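You operate a simulated robot arm through the tools that you are given. There is no shell and no other tool.

Carry out the task below with a simulated two-armed robot. There is one attempt and no reset: what you move stays moved.

JOB
Find the warm end cap and move it to the soak plate.
Fine: first check all three end caps with the thermometer; put it back, switched off.

Only the result counts: the job must be done as asked and must still hold three seconds after the hand-in. Knocking over, shifting, dropping, spilling or breaking anything else fails it. A push-on lid holds only when it is set on centred and level and pressed home; a screw cap is set on level and turned clockwise until tight.

ROBOT AND FRAMES
Two 7-joint arms with fingered hands on one trunk that stands fixed in place. Base frame: the origin is at the foot of the trunk, x ahead of it, y to its left, z up; the work surface is at about z = 0.71. Lengths are in m, angles in degrees, forces in N, time in s.
The left shoulder is at [0.06, 0.138, 0.897], the right one opposite. With the tool pointing down near the work surface each hand reaches from about 0.42 to 0.92 m from the base axis, measured 20 degrees to its own side. Payload 4 kg a hand.
The TCP of each hand is the grasp point between the finger pads, 0.036 m short of the fingertips. In the tool frame z runs along the fingers and y along their closing line. The gripper opens to 0.12 m; its body begins 0.042 m behind the TCP. The gripper is a hand of 5 fingers: y runs from the thumb to the fingers, the wrist lies at [-0.015, -0.109, -0.2] in the tool frame, and closing takes about 1.5 s.
Orientation is that of the tool frame in the base frame, as a unit quaternion [x, y, z, w]. With the fingers straight down and the wrist toward the robot, the tool's x, y and z point along [0, 1, 0], [1, 0, 0] and [0, 0, -1] of the base frame.

CONTROLS
- The arms move only by the tool jog_arm. It takes "left_series", "right_series" or both (then of equal length, played together; a hand with none holds still); each is a list of rows, each an object (a shift or turn left out is 0, a gripper value left out holds the last) with "jaw": the gripper command, from -1 (shut) to 1 (fully open), values between in proportion; "linear": the shift along the tool's x, y, z in m, a list of three; "delta_rot": the turn, a rotation vector about the tool's x, y, z in rad, a list of three. In form: [{"jaw": jaw, "linear": [x, y, z], "delta_rot": [rx, ry, rz]}, ...]. A call has 1 to 20 rows; each row is the pose to reach, as a shift and turn from the pose commanded when the call began, along the tool's axes at that moment. A row lasts 0.2 s, in which the tool goes at most 0.05 m and 8.6 degrees; a call with a longer step from one row to the next is refused whole, and so is a gripper value outside its range. A pose out of reach is approached as far as the arm can. The call stops where the force on the tool passes 60 N (or 10 N more than at its start, if that is more) or the arm is blocked; 0.2 s more then pass. The fingers move at their own pace (about 0.153 m/s each) and stop on an object; they squeeze with about 23 N. The grip force told is the motor's: it shows also when the fingers shut on nothing. Time passes only in rows, and 0.2 s behind the last, so rows that repeat a pose let the fingers close. It gives the time, the measured TCP pose, the force on the tool (base axes), the opening and the grip force at its end, in the units of the frame above (readings bear some noise), with the torque about the TCP (base axes, N m) and any sound that the robot's microphone picked up.
- Cameras (640 x 400 px; columns grow to the right, rows downward): "scene" is now at [0.0455, 0.027, 1.5277]; the picture's right is [0.34, -0.94, 0.00], its down [-0.66, -0.24, -0.71] and it looks along [0.67, 0.24, -0.71] (base axes); focal length 364 px, centre (320, 200). "left" rides on the left gripper at [-0.069, -0.079, -0.131] in its tool frame; the picture's right is [-0.78, -0.29, 0.55], its down [0.55, -0.73, 0.40] and it looks along [0.29, 0.61, 0.74] (tool axes); focal length 222 px, centre (320, 200). "right" rides on the right gripper at [0.069, -0.079, -0.131] in its tool frame; the picture's right is [-0.78, 0.29, -0.55], its down [-0.55, -0.73, 0.40] and it looks along [-0.29, 0.61, 0.74] (tool axes); focal length 222 px, centre (320, 200). There is no depth. A picture from a camera that has moved, and an enlarged one, comes with that camera's place and axes in the base frame and with its lens.
- snapshot(camera): a new picture of that camera. It takes no simulated time.
- lift_body(by): slides the trunk up (or, below 0, down) by that many m; the arms and the scene camera ride with it, the base frame stays. It gives what a move gives, with no picture.
- set_grasp(shape, hand): the hand has 5 fingers and takes this shape, open, in about a second: jaw (thumb against the fingers, like two jaws); tri (thumb and two fingers); tip (a fingertip pinch); poke (one finger out to press); point (the index stretched); flat (the hand flat); cup (the hand cupped); fist (a fist). The gripper value then closes the fingers along that shape, each until it touches; the sizes above hold for jaw. It gives what a move gives, with no picture.
- head_to(pan, tilt): turns the head with the scene camera to pan (to the left, within 86 degrees either way) and tilt (down, from -29 to 69), counted from straight ahead of the robot. It gives what a move gives.
- zoom(camera, box): a new picture of the part [left, top, right, bottom] of that camera's present view, enlarged. It takes no simulated time.
- hand_in(): hands the job in; it is judged then, once.

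Places have to be worked out from the pictures, the camera data and where the tool is seen. Open the grippers and draw the arms clear of the work before you hand the job in, unless the task says otherwise.

The tools are called after "Call:" by a JSON object that holds its "api" and its "payload". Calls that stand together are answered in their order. jog_arm: Moves the arms, as the interface text tells. Its arguments: {"type":"object","properties":{"left_series":{"type":"array"},"right_series":{"type":"array"}},"required":[]} The other tools are called the same way: lift_body (by) moves the trunk up or down; set_grasp (shape, hand) gives the hand a shape; head_to (pan, tilt) turns the head that bears the scene camera; snapshot (camera) takes a picture; zoom (camera, box) takes an enlarged picture of a part of a camera's view; hand_in () hands the job in.

At the start:

```text
t: 0.0
left_position: [0.6033, 0.3576, 1.0912]
left_orientation: [0.707, 0.707, 0.0, 0.0]
left_wrist_force: [-0.5, 0.0, 0.7]
left_torque: [0.03, -0.01, -0.01]
left_gripper_width: 0.1196
left_finger_force: 0.2
left_shape: jaw
right_position: [0.5544, -0.1423, 1.0814]
right_orientation: [0.707, 0.707, 0.0, -0.001]
right_wrist_force: [-0.4, 0.8, -0.5]
right_torque: [0.01, 0.03, 0.02]
right_gripper_width: 0.1199
right_finger_force: 0.0
right_shape: jaw
trunk travel left (down, up): [-0.475, 0.115]
head pan, tilt (commanded): [19.9, 44.9]
```

scene: 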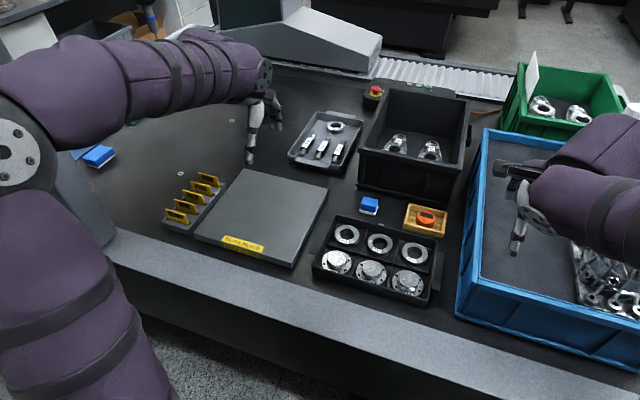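
right: 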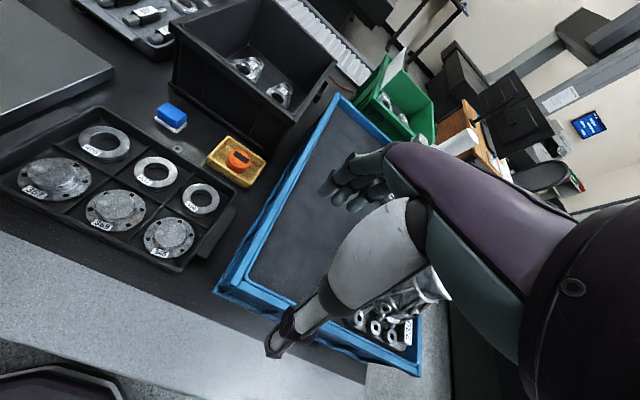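
left: 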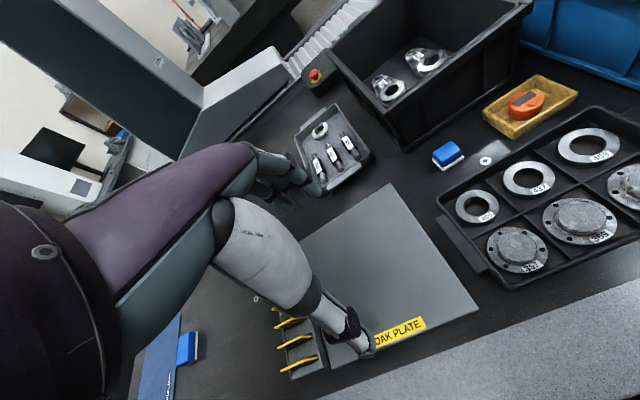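

I see a tray with three rings and three end caps, a plate labelled "SOAK PLATE", and an orange device in a yellow tray that may be the thermometer. I'll zoom in for details before moving anything.

Call:
{"api": "zoom", "payload": {"camera": "scene", "box": [300, 180, 460, 310]}}

Call:
{"api": "zoom", "payload": {"camera": "scene", "box": [150, 150, 340, 280]}}

Call:
{"api": "zoom", "payload": {"camera": "scene", "box": [270, 80, 480, 210]}}

Call:
{"api": "zoom", "payload": {"camera": "right", "box": [0, 80, 280, 280]}}

Call:
{"api": "zoom", "payload": {"camera": "left", "box": [420, 60, 640, 300]}}

```text
3.08 times, centred on (380, 245) of scene
camera zoom: at [0.0455, 0.027, 1.5277], right [0.34, -0.94, 0.0], down [-0.66, -0.24, -0.71], along [0.67, 0.24, -0.71], focal length 1119 px, centre (135, 62)
```

zoom: 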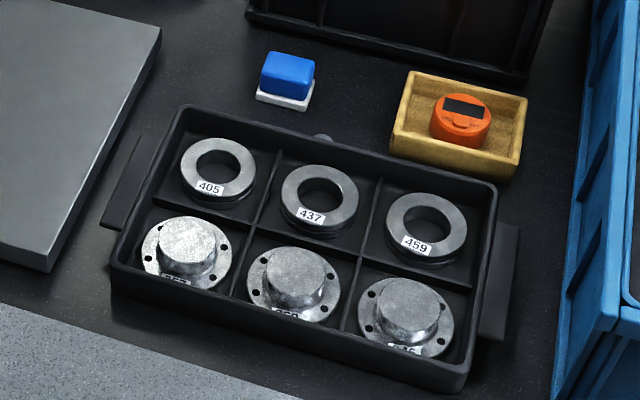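

```text
3.08 times, centred on (245, 215) of scene
camera zoom: at [0.0455, 0.027, 1.5277], right [0.34, -0.94, 0.0], down [-0.66, -0.24, -0.71], along [0.67, 0.24, -0.71], focal length 1119 px, centre (551, 154)
```

zoom: 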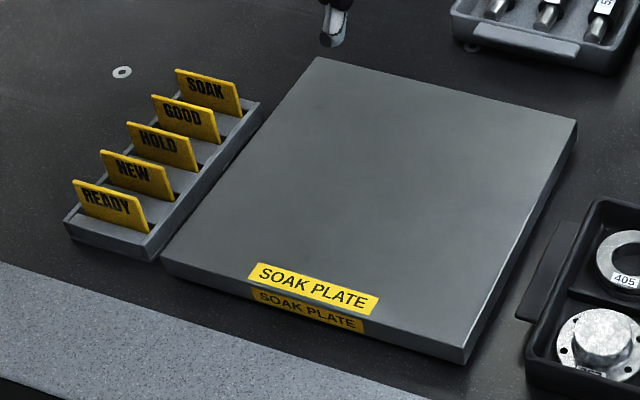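

```text
3.05 times, centred on (375, 145) of scene
camera zoom: at [0.0455, 0.027, 1.5277], right [0.34, -0.94, 0.0], down [-0.66, -0.24, -0.71], along [0.67, 0.24, -0.71], focal length 1108 px, centre (152, 368)
```

zoom: 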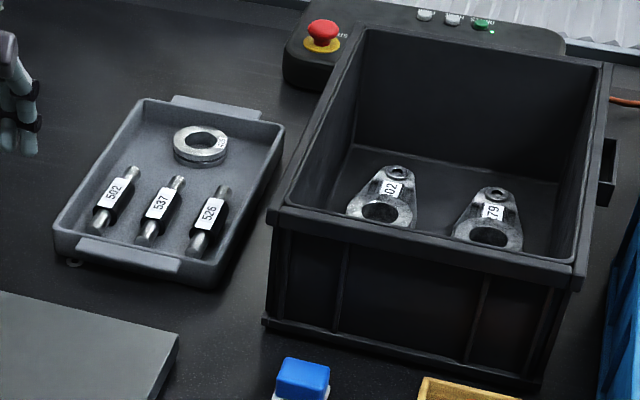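

```text
2.00 times, centred on (140, 180) of right
camera zoom: at [0.4753, -0.0742, 1.2119], right [0.29, -0.78, 0.55], down [-0.73, -0.55, -0.4], along [0.61, -0.29, -0.74], focal length 444 px, centre (680, 240)
```

zoom: 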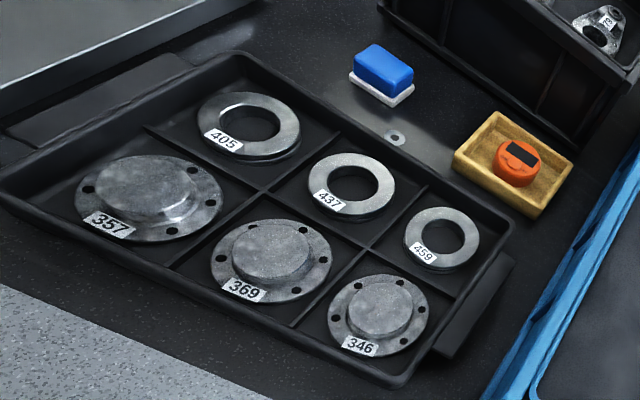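

```text
1.67 times, centred on (530, 180) of left
camera zoom: at [0.5246, 0.2881, 1.2224], right [-0.29, -0.78, -0.55], down [-0.73, 0.55, -0.4], along [0.61, 0.29, -0.74], focal length 370 px, centre (-30, 233)
```

zoom: 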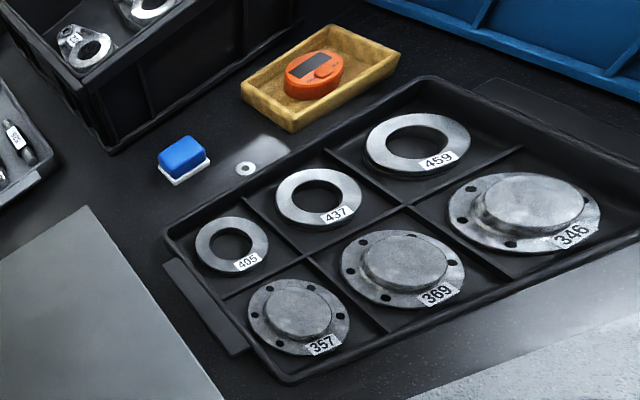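

The thermometer seems to be the orange device in the yellow tray near (0.815, -0.018). The caps 357, 369 and 346 are near x≈0.597, y≈0.176, 0.083 and -0.012. I'll zoom much closer on the thermometer and caps.

Call:
{"api": "zoom", "payload": {"camera": "scene", "box": [394, 195, 456, 245]}}

Call:
{"api": "zoom", "payload": {"camera": "right", "box": [200, 125, 280, 195]}}

Call:
{"api": "zoom", "payload": {"camera": "left", "box": [475, 65, 585, 145]}}

Call:
{"api": "zoom", "payload": {"camera": "scene", "box": [320, 240, 430, 305]}}

Call:
{"api": "zoom", "payload": {"camera": "scene", "box": [50, 120, 130, 180]}}

```text
8.00 times, centred on (425, 220) of scene
camera zoom: at [0.0455, 0.027, 1.5277], right [0.34, -0.94, 0.0], down [-0.66, -0.24, -0.71], along [0.67, 0.24, -0.71], focal length 2910 px, centre (-520, 40)
```

zoom: 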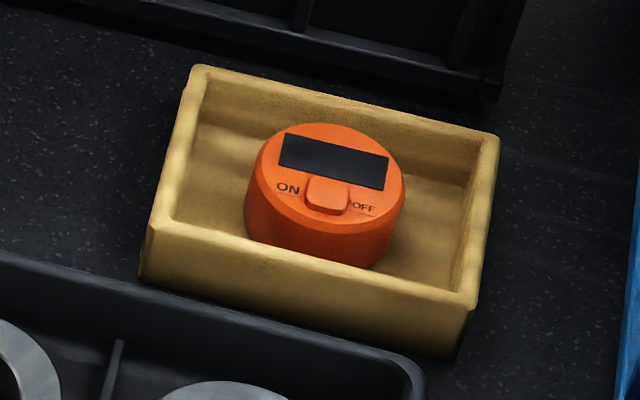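

```text
5.71 times, centred on (240, 160) of right
camera zoom: at [0.4753, -0.0742, 1.2119], right [0.29, -0.78, 0.55], down [-0.73, -0.55, -0.4], along [0.61, -0.29, -0.74], focal length 1269 px, centre (777, 429)
```

zoom: 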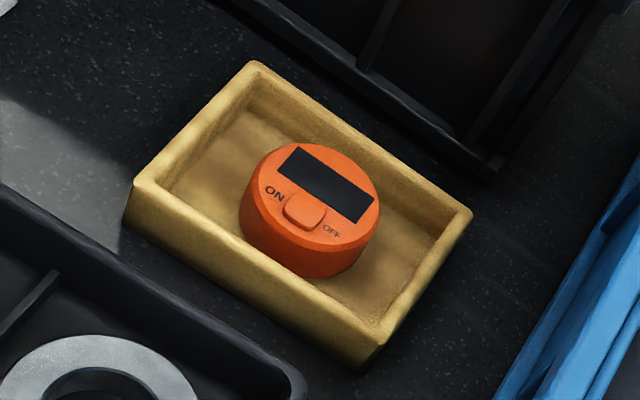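

```text
5.00 times, centred on (530, 105) of left
camera zoom: at [0.5246, 0.2881, 1.2224], right [-0.29, -0.78, -0.55], down [-0.73, 0.55, -0.4], along [0.61, 0.29, -0.74], focal length 1111 px, centre (-730, 675)
```

zoom: 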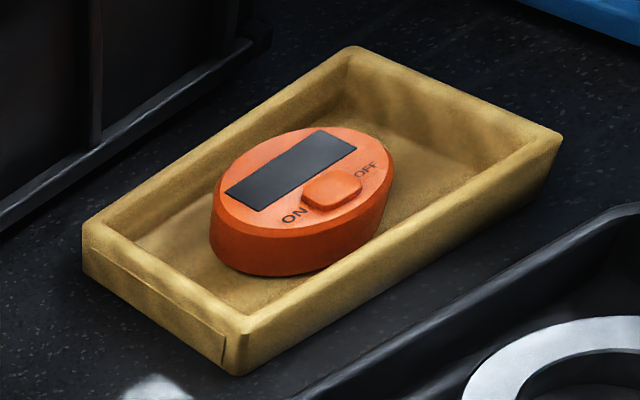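

```text
5.82 times, centred on (375, 272) of scene
camera zoom: at [0.0455, 0.027, 1.5277], right [0.34, -0.94, 0.0], down [-0.66, -0.24, -0.71], along [0.67, 0.24, -0.71], focal length 2116 px, centre (0, -222)
```

zoom: 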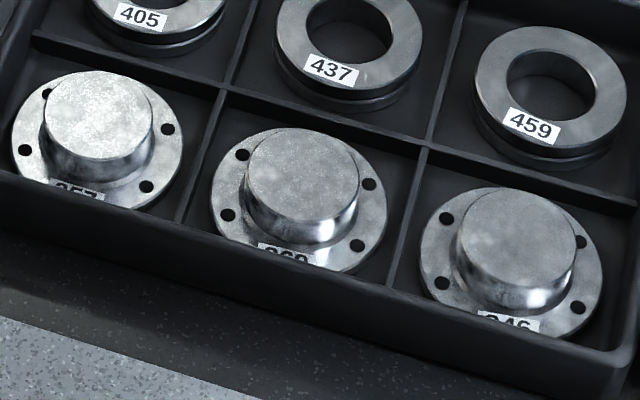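

```text
6.67 times, centred on (90, 150) of scene
camera zoom: at [0.0455, 0.027, 1.5277], right [0.34, -0.94, 0.0], down [-0.66, -0.24, -0.71], along [0.67, 0.24, -0.71], focal length 2425 px, centre (1853, 533)
```

zoom: 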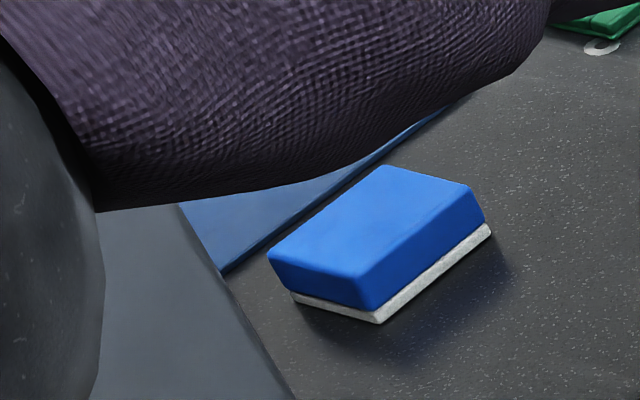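

The thermometer is a round puck with a display and a button between ON and OFF marks. I'll zoom further on its face to see what kind of switch it is.

Call:
{"api": "zoom", "payload": {"camera": "scene", "box": [414, 208, 438, 223]}}

Call:
{"api": "zoom", "payload": {"camera": "left", "box": [512, 85, 560, 115]}}

Call:
{"api": "zoom", "payload": {"camera": "scene", "box": [440, 40, 640, 340]}}

Call:
{"api": "zoom", "payload": {"camera": "right", "box": [200, 120, 460, 380]}}

```text
16.00 times, centred on (426, 216) of scene
camera zoom: at [0.0455, 0.027, 1.5277], right [0.34, -0.94, 0.0], down [-0.66, -0.24, -0.71], along [0.67, 0.24, -0.71], focal length 5820 px, centre (-1376, -48)
```

zoom: 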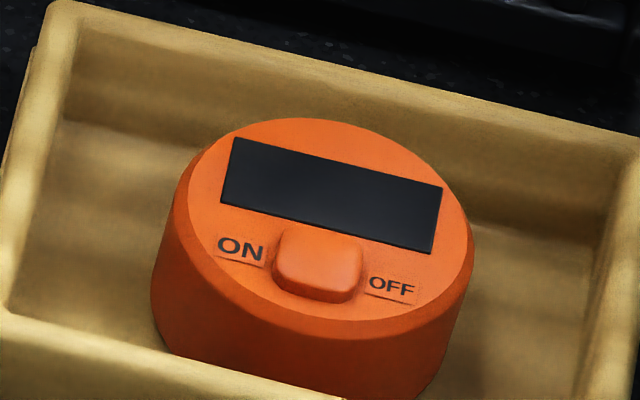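

```text
13.33 times, centred on (536, 100) of left
camera zoom: at [0.5246, 0.2881, 1.2224], right [-0.29, -0.78, -0.55], down [-0.73, 0.55, -0.4], along [0.61, 0.29, -0.74], focal length 2962 px, centre (-2560, 1533)
```

zoom: 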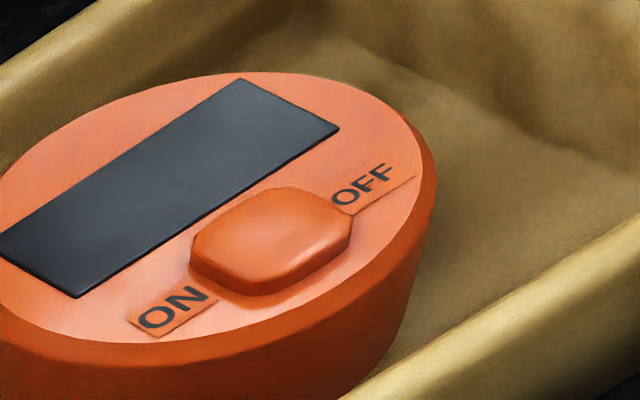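

```text
1.33 times, centred on (540, 190) of scene
camera zoom: at [0.0455, 0.027, 1.5277], right [0.34, -0.94, 0.0], down [-0.66, -0.24, -0.71], along [0.67, 0.24, -0.71], focal length 485 px, centre (27, 213)
```

zoom: 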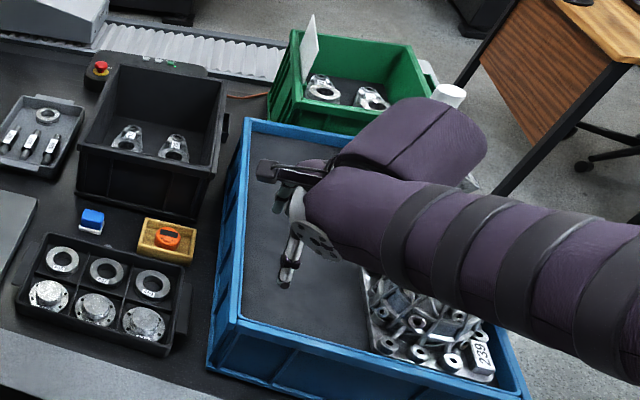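

```text
1.54 times, centred on (330, 250) of right
camera zoom: at [0.4753, -0.0742, 1.2119], right [0.29, -0.78, 0.55], down [-0.73, -0.55, -0.4], along [0.61, -0.29, -0.74], focal length 342 px, centre (305, 123)
```

zoom: 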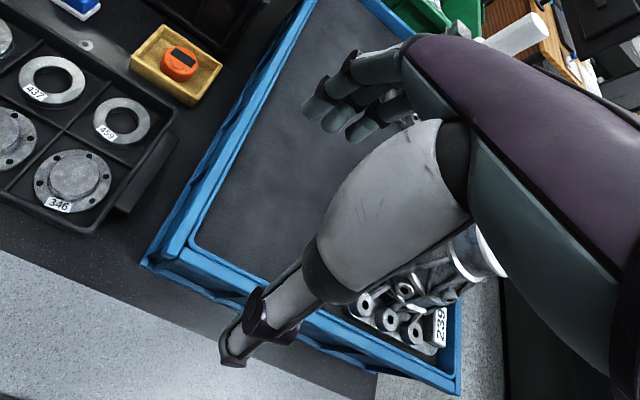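

The puck sits centred in its tray near (0.824, -0.021), and the tray is about 0.086 × 0.113 m, so finger clearance is tight. I'll try the hand shapes in free air to see where the fingertips go, beginning with poke on the right hand.

Call:
{"api": "set_grasp", "payload": {"shape": "poke", "hand": "right"}}

Call:
{"api": "set_grasp", "payload": {"shape": "tri", "hand": "left"}}

Call:
{"api": "snapshot", "payload": {"camera": "right"}}

Call:
{"api": "snapshot", "payload": {"camera": "left"}}

Call:
{"api": "zoom", "payload": {"camera": "scene", "box": [470, 120, 600, 270]}}

Call:
{"api": "zoom", "payload": {"camera": "scene", "box": [200, 50, 330, 180]}}

```text
t: 0.9
left_position: [0.6034, 0.3579, 1.0924]
left_orientation: [0.707, 0.707, 0.0, 0.0]
left_wrist_force: [-1.2, -0.4, -0.3]
left_torque: [0.0, 0.04, 0.0]
left_gripper_width: 0.1198
left_finger_force: 0.0
left_shape: jaw
right_position: [0.5549, -0.1431, 1.0812]
right_orientation: [0.707, 0.707, 0.0, 0.0]
right_wrist_force: [-0.6, -0.3, 0.0]
right_torque: [0.02, 0.0, 0.0]
right_gripper_width: 0.0
right_finger_force: 0.2
right_shape: poke
trunk travel left (down, up): [-0.475, 0.115]
head pan, tilt (commanded): [19.9, 44.9]
```

```text
t: 1.8
left_position: [0.6034, 0.3578, 1.091]
left_orientation: [0.707, 0.707, 0.001, -0.001]
left_wrist_force: [0.0, 0.8, 0.4]
left_torque: [0.0, -0.05, -0.02]
left_gripper_width: 0.1196
left_finger_force: 0.0
left_shape: tri
right_position: [0.5539, -0.1414, 1.0815]
right_orientation: [0.706, 0.708, 0.0, 0.0]
right_wrist_force: [-1.1, 0.4, 0.3]
right_torque: [0.03, 0.04, -0.01]
right_gripper_width: 0.0
right_finger_force: 0.0
right_shape: poke
trunk travel left (down, up): [-0.475, 0.115]
head pan, tilt (commanded): [19.9, 44.9]
```

```text
taken
camera right: at [0.4753, -0.0742, 1.212], right [0.29, -0.78, 0.55], down [-0.73, -0.55, -0.4], along [0.61, -0.29, -0.74], focal length 222 px, centre (320, 200)
```

right: 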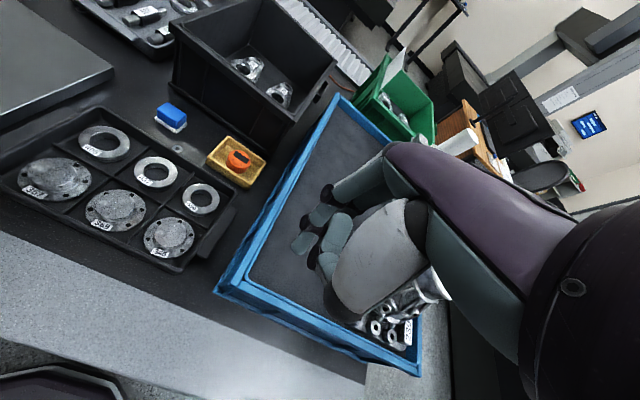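

```text
taken
camera left: at [0.5246, 0.2881, 1.2224], right [-0.29, -0.78, -0.55], down [-0.73, 0.55, -0.4], along [0.61, 0.29, -0.74], focal length 222 px, centre (320, 200)
```

left: 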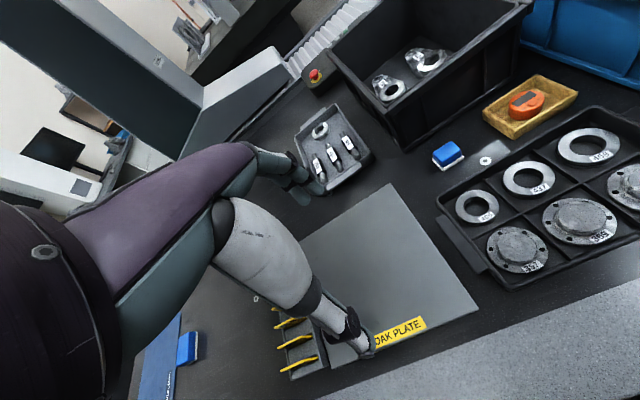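

```text
2.67 times, centred on (535, 195) of scene
camera zoom: at [0.0455, 0.027, 1.5277], right [0.34, -0.94, 0.0], down [-0.66, -0.24, -0.71], along [0.67, 0.24, -0.71], focal length 970 px, centre (-253, 213)
```

zoom: 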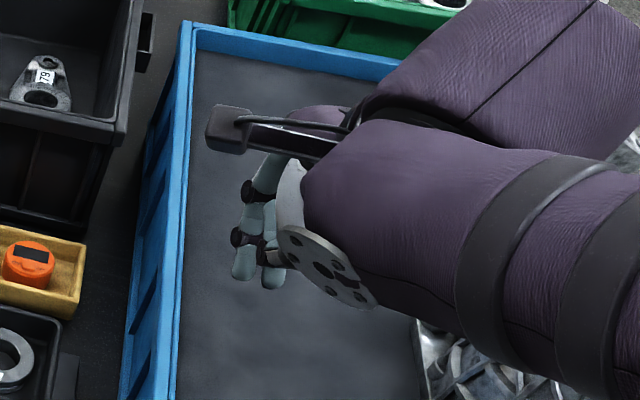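

```text
3.08 times, centred on (265, 115) of scene
camera zoom: at [0.0455, 0.027, 1.5277], right [0.34, -0.94, 0.0], down [-0.66, -0.24, -0.71], along [0.67, 0.24, -0.71], focal length 1119 px, centre (489, 462)
```

zoom: 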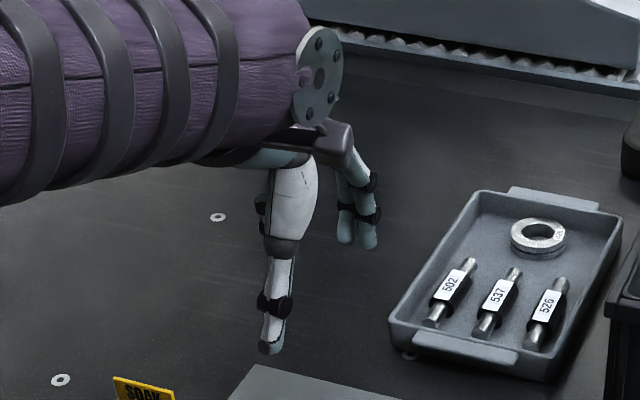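

The shapes are hard to read at this scale. I'll zoom into both wrist cameras on the hands.

Call:
{"api": "zoom", "payload": {"camera": "right", "box": [260, 130, 460, 330]}}

Call:
{"api": "zoom", "payload": {"camera": "left", "box": [180, 130, 400, 370]}}

```text
2.00 times, centred on (360, 230) of right
camera zoom: at [0.4753, -0.0742, 1.212], right [0.29, -0.78, 0.55], down [-0.73, -0.55, -0.4], along [0.61, -0.29, -0.74], focal length 444 px, centre (240, 140)
```

zoom: 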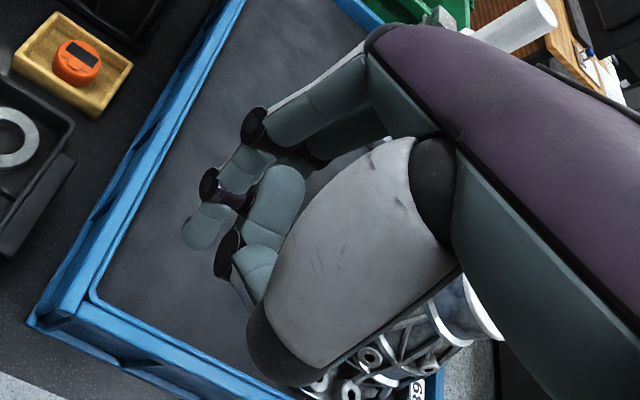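

```text
1.67 times, centred on (290, 250) of left
camera zoom: at [0.5246, 0.2881, 1.2224], right [-0.29, -0.78, -0.55], down [-0.73, 0.55, -0.4], along [0.61, 0.29, -0.74], focal length 370 px, centre (370, 117)
```

zoom: 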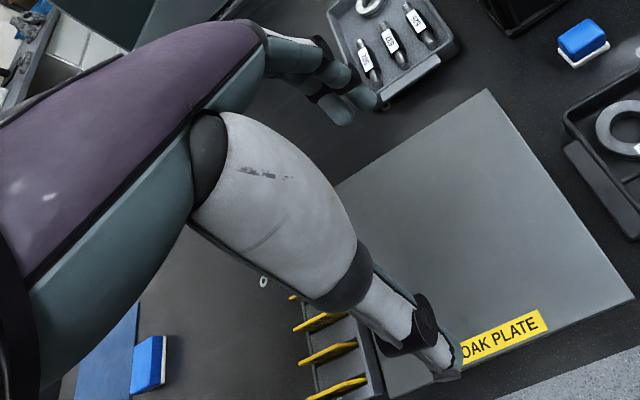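

Poke puts the index tip about 0.036 m beyond the TCP along the tool axis, and tri uses thumb plus two fingers. I'll bring the right hand high above the thermometer, yawed 60° so the hand stays clear of the black bin and the blue box.

Call:
{"api": "jog_arm", "payload": {"right_series": [{"linear": [0.016, 0.032, 0.012], "delta_rot": [0, 0, -0.131]}, {"linear": [0.032, 0.064, 0.025], "delta_rot": [0, 0, -0.262]}, {"linear": [0.048, 0.097, 0.037], "delta_rot": [0, 0, -0.393]}, {"linear": [0.063, 0.129, 0.05], "delta_rot": [0, 0, -0.524]}, {"linear": [0.079, 0.161, 0.062], "delta_rot": [0, 0, -0.655]}, {"linear": [0.095, 0.193, 0.075], "delta_rot": [0, 0, -0.785]}, {"linear": [0.111, 0.226, 0.087], "delta_rot": [0, 0, -0.916]}, {"linear": [0.127, 0.258, 0.1], "delta_rot": [0, 0, -1.047]}, {"linear": [0.127, 0.258, 0.1], "delta_rot": [0, 0, -1.047]}]}}

Call:
{"api": "snapshot", "payload": {"camera": "scene"}}

Call:
{"api": "snapshot", "payload": {"camera": "right"}}

```text
t: 3.8
left_position: [0.604, 0.3576, 1.0914]
left_orientation: [0.707, 0.707, 0.0, 0.0]
left_wrist_force: [0.5, 1.1, 0.2]
left_torque: [0.0, 0.01, -0.02]
left_gripper_width: 0.1195
left_finger_force: 0.0
left_shape: tri
right_position: [0.8035, -0.0149, 0.9809]
right_orientation: [0.262, 0.965, -0.002, -0.002]
right_wrist_force: [-0.5, 0.6, 0.1]
right_torque: [-0.01, -0.02, 0.0]
right_gripper_width: 0.0
right_finger_force: 0.1
right_shape: poke
right hand out of reach, approached as far as the arm can: row 8, 9
trunk travel left (down, up): [-0.475, 0.115]
head pan, tilt (commanded): [19.9, 44.9]
```

```text
taken
camera scene: at [0.0452, 0.0271, 1.5277], right [0.34, -0.94, 0.0], down [-0.66, -0.24, -0.71], along [0.67, 0.24, -0.71], focal length 364 px, centre (320, 200)
```

scene: 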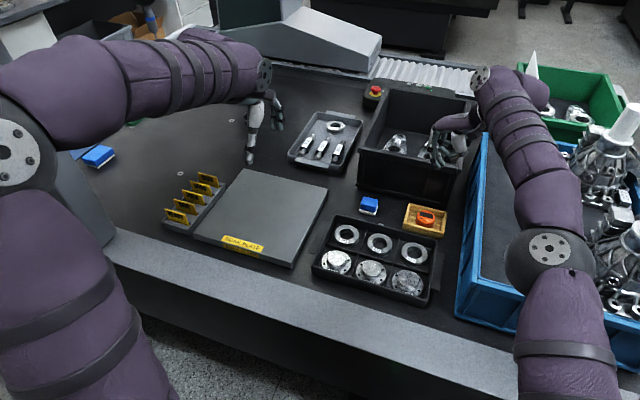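

```text
taken
camera right: at [0.7039, -0.0483, 1.1118], right [0.83, -0.14, 0.54], down [0.1, -0.91, -0.39], along [0.55, 0.38, -0.74], focal length 222 px, centre (320, 200)
```

right: 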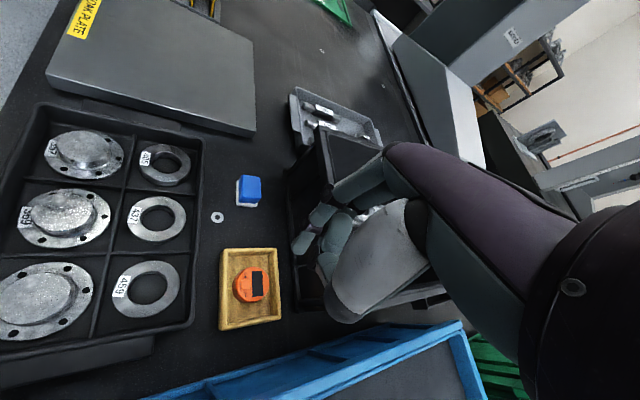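

The arm stretched to its limit at this height, but it should reach further lower down. From the arm geometry the wrist can reach about 0.757 m from the shoulder. I'll descend about 0.11 m and look again.

Call:
{"api": "jog_arm", "payload": {"right_series": [{"linear": [0, 0, 0.04]}, {"linear": [0, 0, 0.08]}, {"linear": [0, 0, 0.11]}, {"linear": [0, 0, 0.11]}]}}

Call:
{"api": "zoom", "payload": {"camera": "scene", "box": [380, 150, 480, 250]}}

Call:
{"api": "snapshot", "payload": {"camera": "right"}}

Call:
{"api": "zoom", "payload": {"camera": "left", "box": [440, 0, 640, 200]}}

```text
t: 4.8
left_position: [0.6044, 0.3578, 1.0905]
left_orientation: [0.707, 0.707, 0.0, 0.0]
left_wrist_force: [1.2, 0.4, 0.0]
left_torque: [0.01, -0.02, -0.01]
left_gripper_width: 0.1197
left_finger_force: 0.1
left_shape: tri
right_position: [0.803, -0.0122, 0.8697]
right_orientation: [0.259, 0.966, 0.0, 0.0]
right_wrist_force: [-0.3, 0.2, 0.3]
right_torque: [0.02, 0.0, -0.02]
right_gripper_width: 0.0
right_finger_force: 0.1
right_shape: poke
trunk travel left (down, up): [-0.475, 0.115]
head pan, tilt (commanded): [19.9, 44.9]
```

```text
4.00 times, centred on (430, 200) of scene
camera zoom: at [0.0454, 0.027, 1.5277], right [0.34, -0.94, 0.0], down [-0.66, -0.24, -0.71], along [0.67, 0.24, -0.71], focal length 1455 px, centre (-120, 200)
```

zoom: 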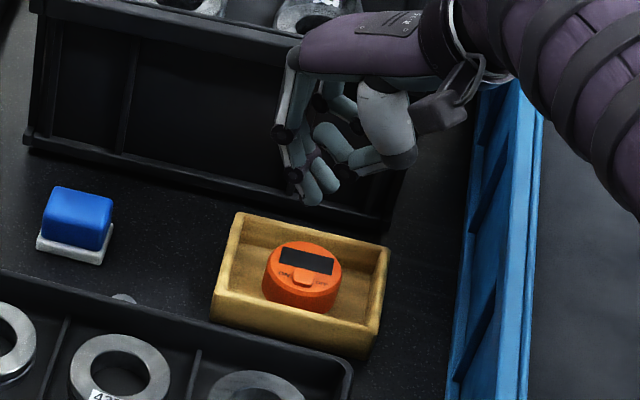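

```text
taken
camera right: at [0.7033, -0.0479, 1.0007], right [0.83, -0.14, 0.55], down [0.11, -0.91, -0.4], along [0.55, 0.39, -0.74], focal length 222 px, centre (320, 200)
```

right: 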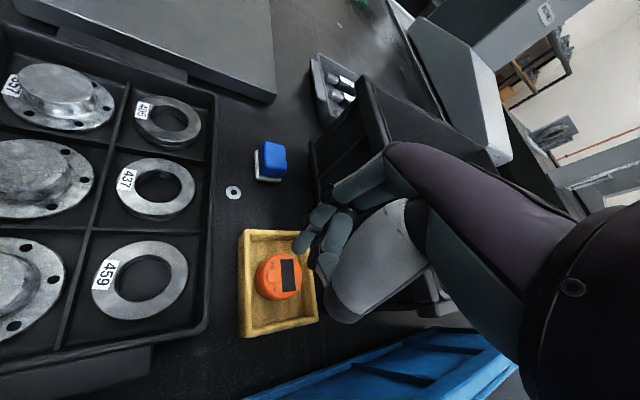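

```text
2.00 times, centred on (540, 100) of left
camera zoom: at [0.5246, 0.288, 1.2225], right [-0.29, -0.78, -0.55], down [-0.73, 0.55, -0.4], along [0.61, 0.29, -0.74], focal length 444 px, centre (-120, 400)
```

zoom: 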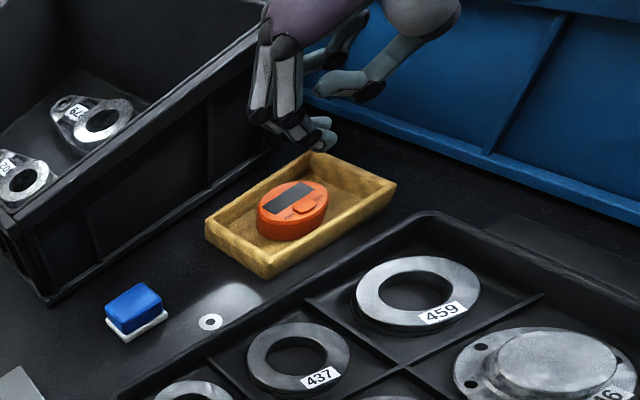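

The commanded point settled at (0.803, -0.012), and the projected fingertip matches the picture. I'll zoom in tight to see which fingertip is lowest.

Call:
{"api": "zoom", "payload": {"camera": "scene", "box": [445, 170, 485, 210]}}

Call:
{"api": "zoom", "payload": {"camera": "left", "box": [500, 0, 620, 100]}}

Call:
{"api": "zoom", "payload": {"camera": "right", "box": [230, 170, 390, 340]}}

Call:
{"api": "zoom", "payload": {"camera": "scene", "box": [425, 170, 475, 210]}}

```text
10.00 times, centred on (465, 190) of scene
camera zoom: at [0.0454, 0.027, 1.5277], right [0.34, -0.94, 0.0], down [-0.66, -0.24, -0.71], along [0.67, 0.24, -0.71], focal length 3637 px, centre (-1130, 300)
```

zoom: 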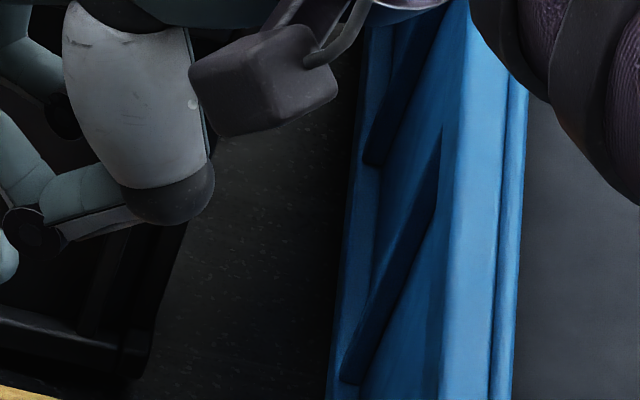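

```text
4.00 times, centred on (560, 50) of left
camera zoom: at [0.5246, 0.288, 1.2225], right [-0.29, -0.78, -0.55], down [-0.73, 0.55, -0.4], along [0.61, 0.29, -0.74], focal length 888 px, centre (-640, 800)
```

zoom: 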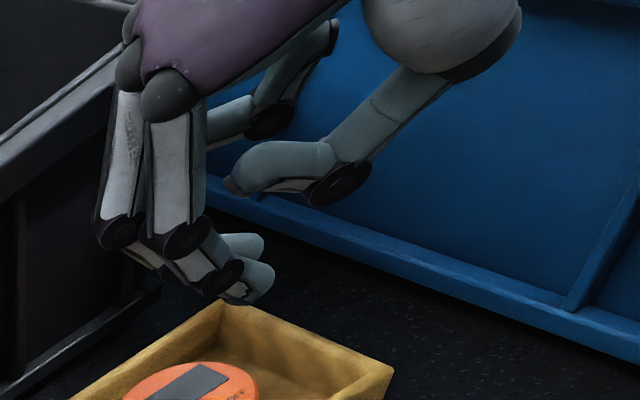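

```text
2.35 times, centred on (310, 255) of right
camera zoom: at [0.7033, -0.0479, 1.0007], right [0.83, -0.14, 0.55], down [0.11, -0.91, -0.4], along [0.55, 0.39, -0.74], focal length 523 px, centre (344, 71)
```

zoom: 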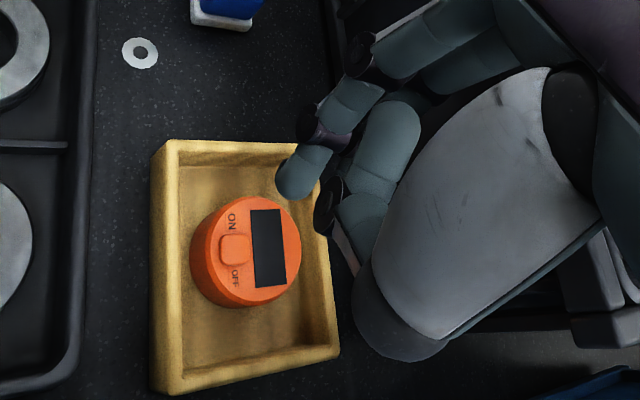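

```text
10.00 times, centred on (450, 190) of scene
camera zoom: at [0.0454, 0.027, 1.5277], right [0.34, -0.94, 0.0], down [-0.66, -0.24, -0.71], along [0.67, 0.24, -0.71], focal length 3637 px, centre (-980, 300)
```

zoom: 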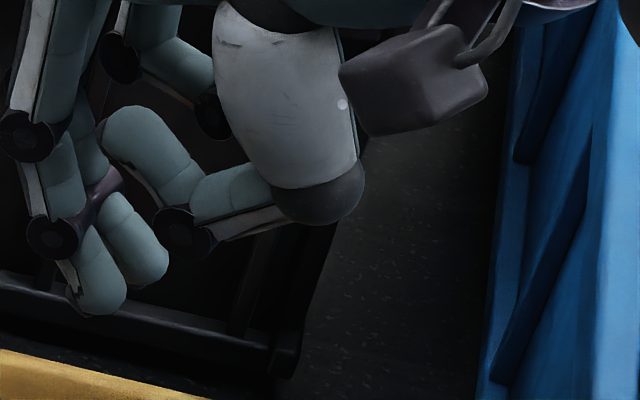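

Two fingers seem to be extended in poke, index plus middle. I'll raise the hand and try "point" to compare how far a single finger sticks out.

Call:
{"api": "jog_arm", "payload": {"right_series": [{"linear": [0, 0, -0.04]}, {"linear": [0, 0, -0.08]}, {"linear": [0, 0, -0.1]}, {"linear": [0, 0, -0.1]}]}}

Call:
{"api": "set_grasp", "payload": {"shape": "point", "hand": "right"}}

Call:
{"api": "zoom", "payload": {"camera": "right", "box": [200, 130, 440, 340]}}

Call:
{"api": "zoom", "payload": {"camera": "scene", "box": [400, 90, 520, 210]}}

Call:
{"api": "zoom", "payload": {"camera": "left", "box": [480, 0, 640, 100]}}

```text
t: 5.8
left_position: [0.6045, 0.3578, 1.0909]
left_orientation: [0.707, 0.707, 0.0, 0.0]
left_wrist_force: [0.2, -0.2, 0.6]
left_torque: [0.02, 0.01, -0.01]
left_gripper_width: 0.1199
left_finger_force: 0.1
left_shape: tri
right_position: [0.8025, -0.0135, 0.9705]
right_orientation: [0.259, 0.966, 0.0, 0.0]
right_wrist_force: [0.1, 0.1, -0.1]
right_torque: [-0.02, 0.01, 0.0]
right_gripper_width: 0.0
right_finger_force: 0.0
right_shape: poke
trunk travel left (down, up): [-0.475, 0.115]
head pan, tilt (commanded): [19.9, 44.9]
```

```text
t: 6.7
left_position: [0.6036, 0.3567, 1.0909]
left_orientation: [0.707, 0.707, -0.001, 0.0]
left_wrist_force: [-0.7, 0.3, -0.2]
left_torque: [-0.01, -0.01, 0.03]
left_gripper_width: 0.1195
left_finger_force: 0.1
left_shape: tri
right_position: [0.8036, -0.0125, 0.9709]
right_orientation: [0.258, 0.966, -0.001, 0.0]
right_wrist_force: [0.2, -0.2, -0.1]
right_torque: [-0.02, 0.0, 0.02]
right_gripper_width: 0.1144
right_finger_force: 0.0
right_shape: point
trunk travel left (down, up): [-0.475, 0.115]
head pan, tilt (commanded): [19.9, 44.9]
```

```text
1.90 times, centred on (320, 235) of right
camera zoom: at [0.7038, -0.0473, 1.1015], right [0.83, -0.14, 0.55], down [0.11, -0.91, -0.4], along [0.55, 0.39, -0.74], focal length 423 px, centre (320, 133)
```

zoom: 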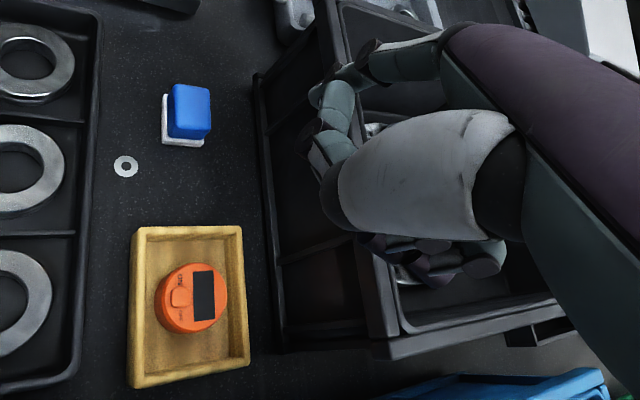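

```text
3.33 times, centred on (460, 150) of scene
camera zoom: at [0.0456, 0.0271, 1.5277], right [0.34, -0.94, 0.0], down [-0.66, -0.24, -0.71], along [0.67, 0.24, -0.71], focal length 1212 px, centre (-147, 367)
```

zoom: 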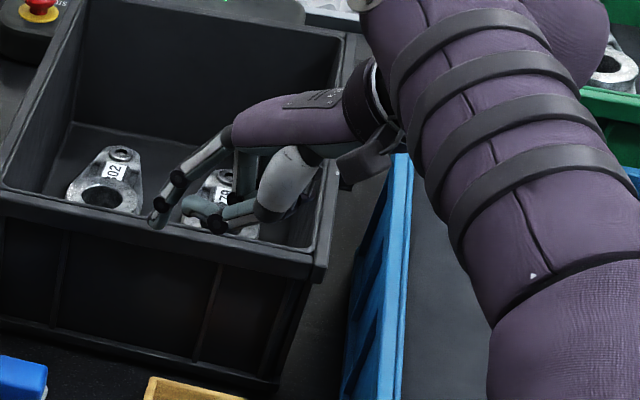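

```text
4.00 times, centred on (560, 50) of left
camera zoom: at [0.5247, 0.2881, 1.2224], right [-0.29, -0.78, -0.55], down [-0.74, 0.55, -0.4], along [0.61, 0.29, -0.74], focal length 888 px, centre (-640, 800)
```

zoom: 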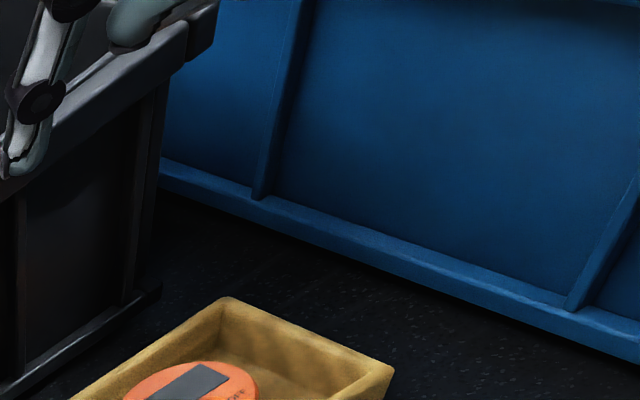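

In point the index sits well off the tool axis with the thumb nearly as low, which is risky inside the tray. I'll go back to poke and see what closing the gripper value does to the second finger.

Call:
{"api": "set_grasp", "payload": {"shape": "poke", "hand": "right"}}

Call:
{"api": "jog_arm", "payload": {"right_series": [{"jaw": -1}, {"jaw": -1}, {"jaw": -1}, {"jaw": -1}, {"jaw": -1}, {"jaw": -1}, {"jaw": -1}]}}

Call:
{"api": "zoom", "payload": {"camera": "scene", "box": [425, 130, 485, 180]}}

Call:
{"api": "zoom", "payload": {"camera": "right", "box": [200, 130, 440, 340]}}

```text
t: 7.6
left_position: [0.6039, 0.3575, 1.0914]
left_orientation: [0.707, 0.707, 0.0, 0.0]
left_wrist_force: [0.1, 0.0, -0.2]
left_torque: [-0.01, 0.0, 0.04]
left_gripper_width: 0.1197
left_finger_force: 0.0
left_shape: tri
right_position: [0.804, -0.0114, 0.9699]
right_orientation: [0.258, 0.966, 0.0, 0.0]
right_wrist_force: [-0.3, -0.2, -0.1]
right_torque: [0.0, -0.05, -0.02]
right_gripper_width: 0.0
right_finger_force: 0.0
right_shape: poke
trunk travel left (down, up): [-0.475, 0.115]
head pan, tilt (commanded): [19.9, 44.9]
```

```text
t: 9.2
left_position: [0.6049, 0.3584, 1.09]
left_orientation: [0.707, 0.707, -0.001, 0.001]
left_wrist_force: [0.1, -0.1, 0.2]
left_torque: [0.02, -0.01, 0.02]
left_gripper_width: 0.1195
left_finger_force: 0.1
left_shape: tri
right_position: [0.8038, -0.0127, 0.9704]
right_orientation: [0.259, 0.966, -0.001, 0.0]
right_wrist_force: [0.8, 0.2, -0.9]
right_torque: [0.01, 0.0, -0.01]
right_gripper_width: 0.0001
right_finger_force: 0.0
right_shape: poke
trunk travel left (down, up): [-0.475, 0.115]
head pan, tilt (commanded): [19.9, 44.9]
```

```text
8.00 times, centred on (455, 155) of scene
camera zoom: at [0.0456, 0.0271, 1.5277], right [0.34, -0.94, 0.0], down [-0.66, -0.24, -0.71], along [0.67, 0.24, -0.71], focal length 2910 px, centre (-760, 560)
```

zoom: 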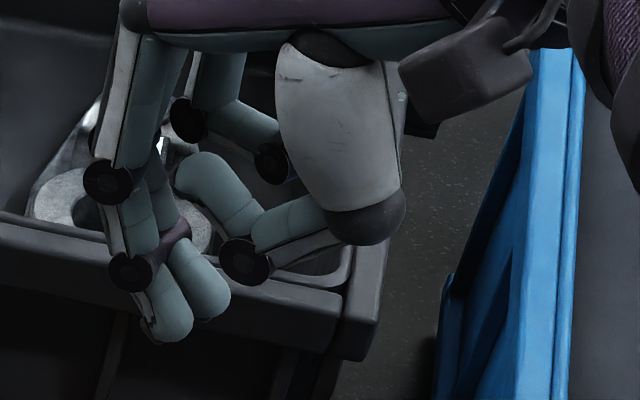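

```text
1.90 times, centred on (320, 235) of right
camera zoom: at [0.7038, -0.0473, 1.1015], right [0.83, -0.14, 0.55], down [0.11, -0.91, -0.4], along [0.55, 0.39, -0.74], focal length 423 px, centre (320, 133)
```

zoom: 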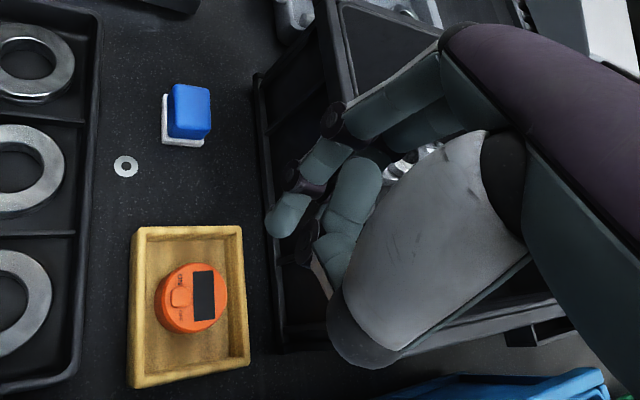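

Poke stays as two adjacent fingers, with tips at about ±0.01 m along tool x. I'll tilt the hand 20° about its closing axis so that only the index tip leads, then descend to hover about 2 cm over the button's ON side.

Call:
{"api": "jog_arm", "payload": {"right_series": [{"linear": [0, 0, 0.03], "delta_rot": [0, -0.1, 0]}, {"linear": [0, 0, 0.06], "delta_rot": [0, -0.2, 0]}, {"linear": [-0.001, 0.001, 0.095], "delta_rot": [0, -0.3, 0]}, {"linear": [-0.0044, 0.0054, 0.125], "delta_rot": [0, -0.35, 0]}, {"linear": [-0.0044, 0.0054, 0.148], "delta_rot": [0, -0.35, 0]}, {"linear": [-0.0044, 0.0054, 0.148], "delta_rot": [0, -0.35, 0]}]}}

Call:
{"api": "zoom", "payload": {"camera": "scene", "box": [395, 185, 455, 235]}}

Call:
{"api": "zoom", "payload": {"camera": "left", "box": [470, 40, 600, 140]}}

Call:
{"api": "snapshot", "payload": {"camera": "right"}}

```text
t: 10.6
left_position: [0.6038, 0.3567, 1.0907]
left_orientation: [0.708, 0.707, 0.0, 0.0]
left_wrist_force: [0.3, 0.8, -0.5]
left_torque: [0.02, -0.01, 0.0]
left_gripper_width: 0.1196
left_finger_force: 0.1
left_shape: tri
right_position: [0.8093, -0.0111, 0.8225]
right_orientation: [0.255, 0.951, -0.046, 0.168]
right_wrist_force: [0.5, -0.5, 0.7]
right_torque: [-0.02, 0.03, 0.01]
right_gripper_width: 0.0001
right_finger_force: 0.0
right_shape: poke
trunk travel left (down, up): [-0.475, 0.115]
head pan, tilt (commanded): [19.9, 44.9]
```

```text
8.00 times, centred on (425, 210) of scene
camera zoom: at [0.0454, 0.0271, 1.5277], right [0.34, -0.94, 0.0], down [-0.66, -0.24, -0.71], along [0.67, 0.24, -0.71], focal length 2910 px, centre (-520, 120)
```

zoom: 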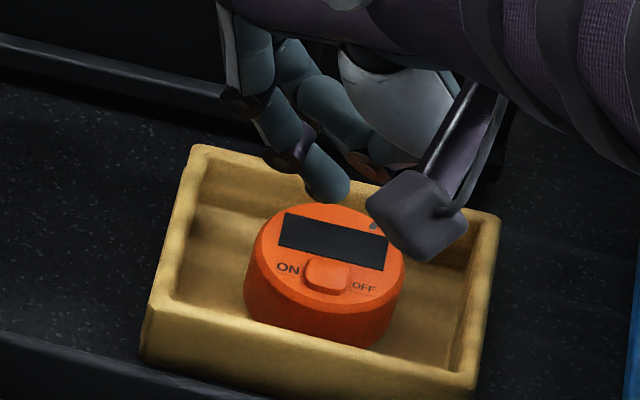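

```text
4.00 times, centred on (535, 90) of left
camera zoom: at [0.5246, 0.2881, 1.2224], right [-0.29, -0.78, -0.55], down [-0.73, 0.55, -0.4], along [0.61, 0.29, -0.74], focal length 888 px, centre (-540, 640)
```

zoom: 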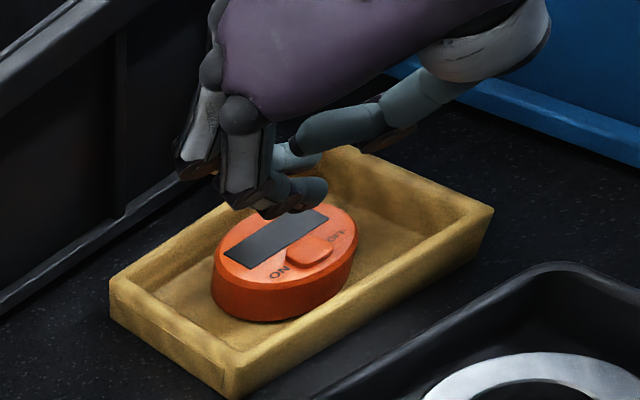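

```text
taken
camera right: at [0.6741, -0.0254, 0.9213], right [0.62, -0.02, 0.78], down [0.2, -0.96, -0.18], along [0.76, 0.27, -0.59], focal length 222 px, centre (320, 200)
```

right: 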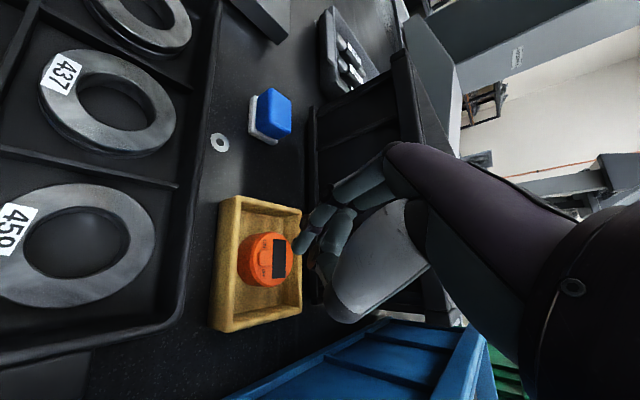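

The index tip hovers near (0.805–0.808, -0.013, 0.787), and the button centre is near (0.812, -0.0205, 0.747). I'll shift slightly forward and descend about 2.8 cm, still short of contact, and check.

Call:
{"api": "jog_arm", "payload": {"right_series": [{"linear": [0.003, 0.0006, 0.014]}, {"linear": [0.0059, 0.0011, 0.0277]}, {"linear": [0.0059, 0.0011, 0.0277]}]}}

Call:
{"api": "zoom", "payload": {"camera": "scene", "box": [405, 195, 445, 225]}}

Call:
{"api": "zoom", "payload": {"camera": "left", "box": [500, 70, 570, 120]}}

Call:
{"api": "zoom", "payload": {"camera": "right", "box": [230, 180, 350, 300]}}

```text
t: 11.4
left_position: [0.6049, 0.3569, 1.0917]
left_orientation: [0.707, 0.707, 0.001, -0.001]
left_wrist_force: [-0.5, 0.5, 0.5]
left_torque: [-0.05, -0.03, -0.02]
left_gripper_width: 0.1196
left_finger_force: 0.0
left_shape: tri
right_position: [0.8135, -0.013, 0.795]
right_orientation: [0.254, 0.951, -0.044, 0.168]
right_wrist_force: [-1.0, -0.1, -0.1]
right_torque: [0.02, 0.01, 0.02]
right_gripper_width: 0.0
right_finger_force: 0.1
right_shape: poke
trunk travel left (down, up): [-0.475, 0.115]
head pan, tilt (commanded): [19.9, 44.9]
```

```text
13.33 times, centred on (425, 210) of scene
camera zoom: at [0.0455, 0.0271, 1.5277], right [0.34, -0.94, 0.0], down [-0.66, -0.24, -0.71], along [0.67, 0.24, -0.71], focal length 4850 px, centre (-1080, 67)
```

zoom: 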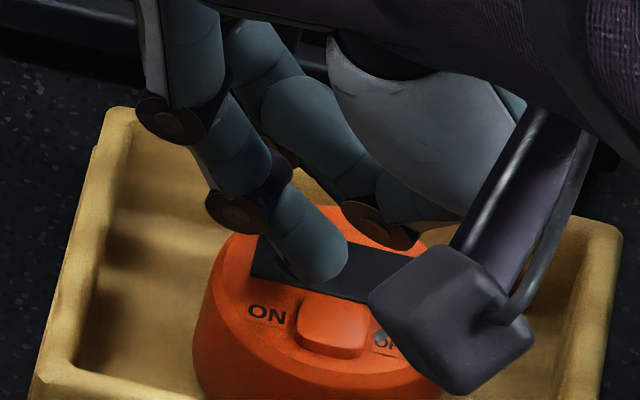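

```text
8.00 times, centred on (535, 95) of left
camera zoom: at [0.5246, 0.2881, 1.2224], right [-0.29, -0.78, -0.55], down [-0.73, 0.55, -0.4], along [0.61, 0.29, -0.74], focal length 1777 px, centre (-1400, 1040)
```

zoom: 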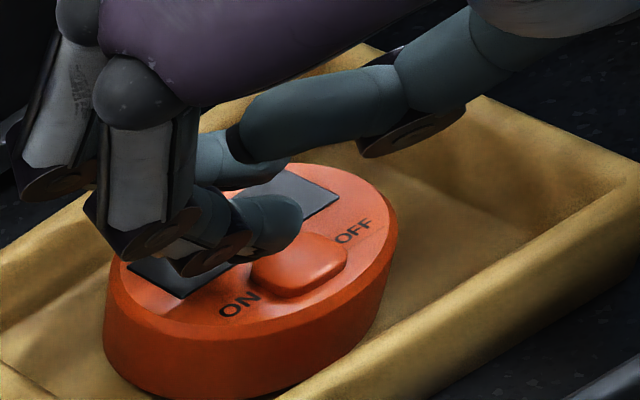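

```text
3.33 times, centred on (290, 240) of right
camera zoom: at [0.6783, -0.0259, 0.8935], right [0.62, -0.02, 0.78], down [0.2, -0.96, -0.19], along [0.76, 0.27, -0.59], focal length 740 px, centre (420, 67)
```

zoom: 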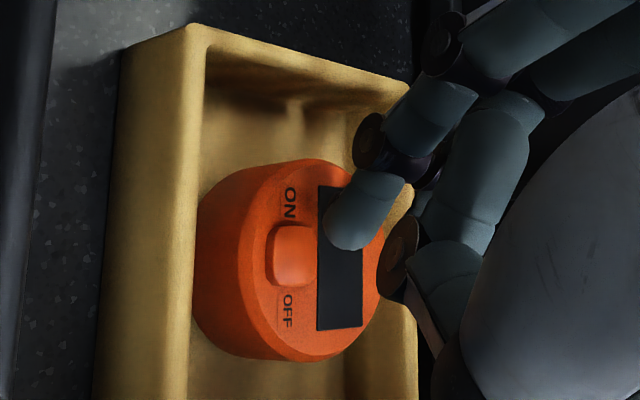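

The index tip is about 1 cm above the button, roughly 3 mm too far toward the display. I'll shift 3 mm back and lower 1 cm to just touch it, watching the force.

Call:
{"api": "jog_arm", "payload": {"right_series": [{"linear": [0.003, -0.0008, 0.0042]}, {"linear": [0.0059, -0.0015, 0.0085]}, {"linear": [0.0059, -0.0015, 0.0085]}]}}

Call:
{"api": "zoom", "payload": {"camera": "scene", "box": [405, 195, 445, 225]}}

Call:
{"api": "zoom", "payload": {"camera": "left", "box": [500, 70, 570, 120]}}

Call:
{"api": "zoom", "payload": {"camera": "right", "box": [230, 180, 350, 300]}}

```text
t: 12.2
left_position: [0.6042, 0.3577, 1.0896]
left_orientation: [0.707, 0.707, 0.0, 0.0]
left_wrist_force: [-0.2, 0.1, -0.3]
left_torque: [0.01, 0.03, -0.02]
left_gripper_width: 0.1197
left_finger_force: 0.0
left_shape: tri
right_position: [0.8112, -0.0112, 0.7837]
right_orientation: [0.255, 0.951, -0.045, 0.168]
right_wrist_force: [0.4, 1.1, 1.8]
right_torque: [0.01, -0.01, -0.03]
right_gripper_width: 0.0002
right_finger_force: 0.1
right_shape: poke
trunk travel left (down, up): [-0.475, 0.115]
head pan, tilt (commanded): [19.9, 44.9]
heard: click
```

```text
13.33 times, centred on (425, 210) of scene
camera zoom: at [0.0454, 0.0271, 1.5277], right [0.34, -0.94, 0.0], down [-0.66, -0.24, -0.71], along [0.67, 0.24, -0.71], focal length 4850 px, centre (-1080, 67)
```

zoom: 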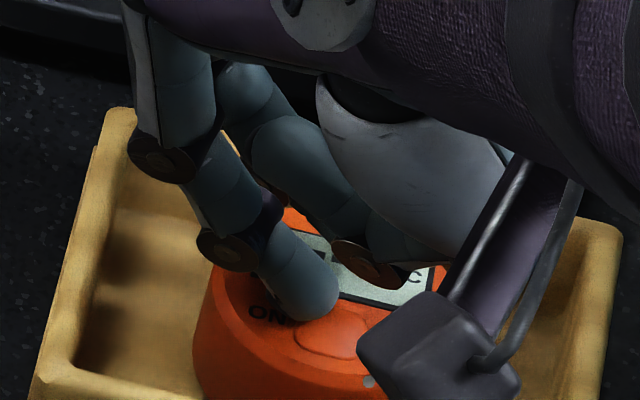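

```text
8.00 times, centred on (535, 95) of left
camera zoom: at [0.5246, 0.2882, 1.2225], right [-0.29, -0.78, -0.55], down [-0.73, 0.55, -0.4], along [0.61, 0.29, -0.74], focal length 1777 px, centre (-1400, 1040)
```

zoom: 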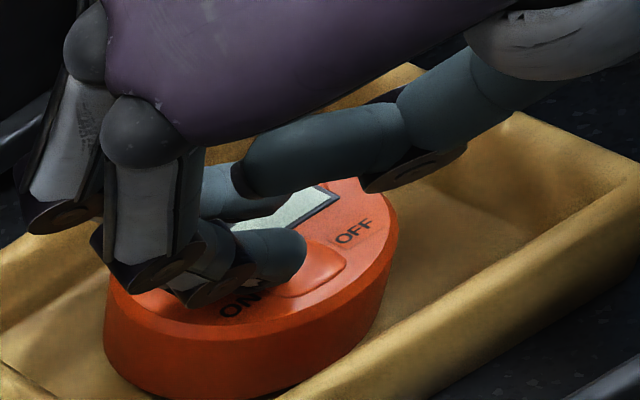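

```text
3.33 times, centred on (290, 240) of right
camera zoom: at [0.6759, -0.0261, 0.884], right [0.62, -0.02, 0.78], down [0.2, -0.96, -0.19], along [0.76, 0.27, -0.59], focal length 740 px, centre (420, 67)
```

zoom: 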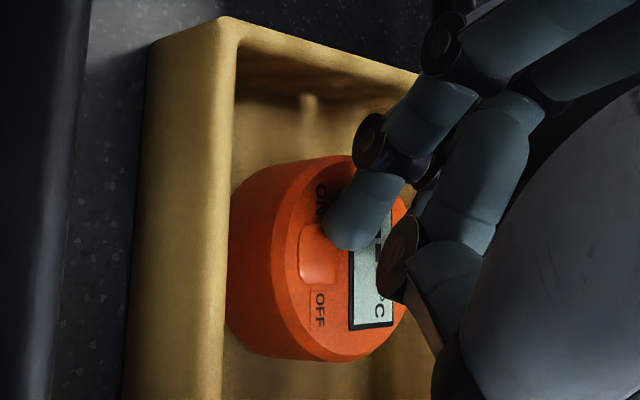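

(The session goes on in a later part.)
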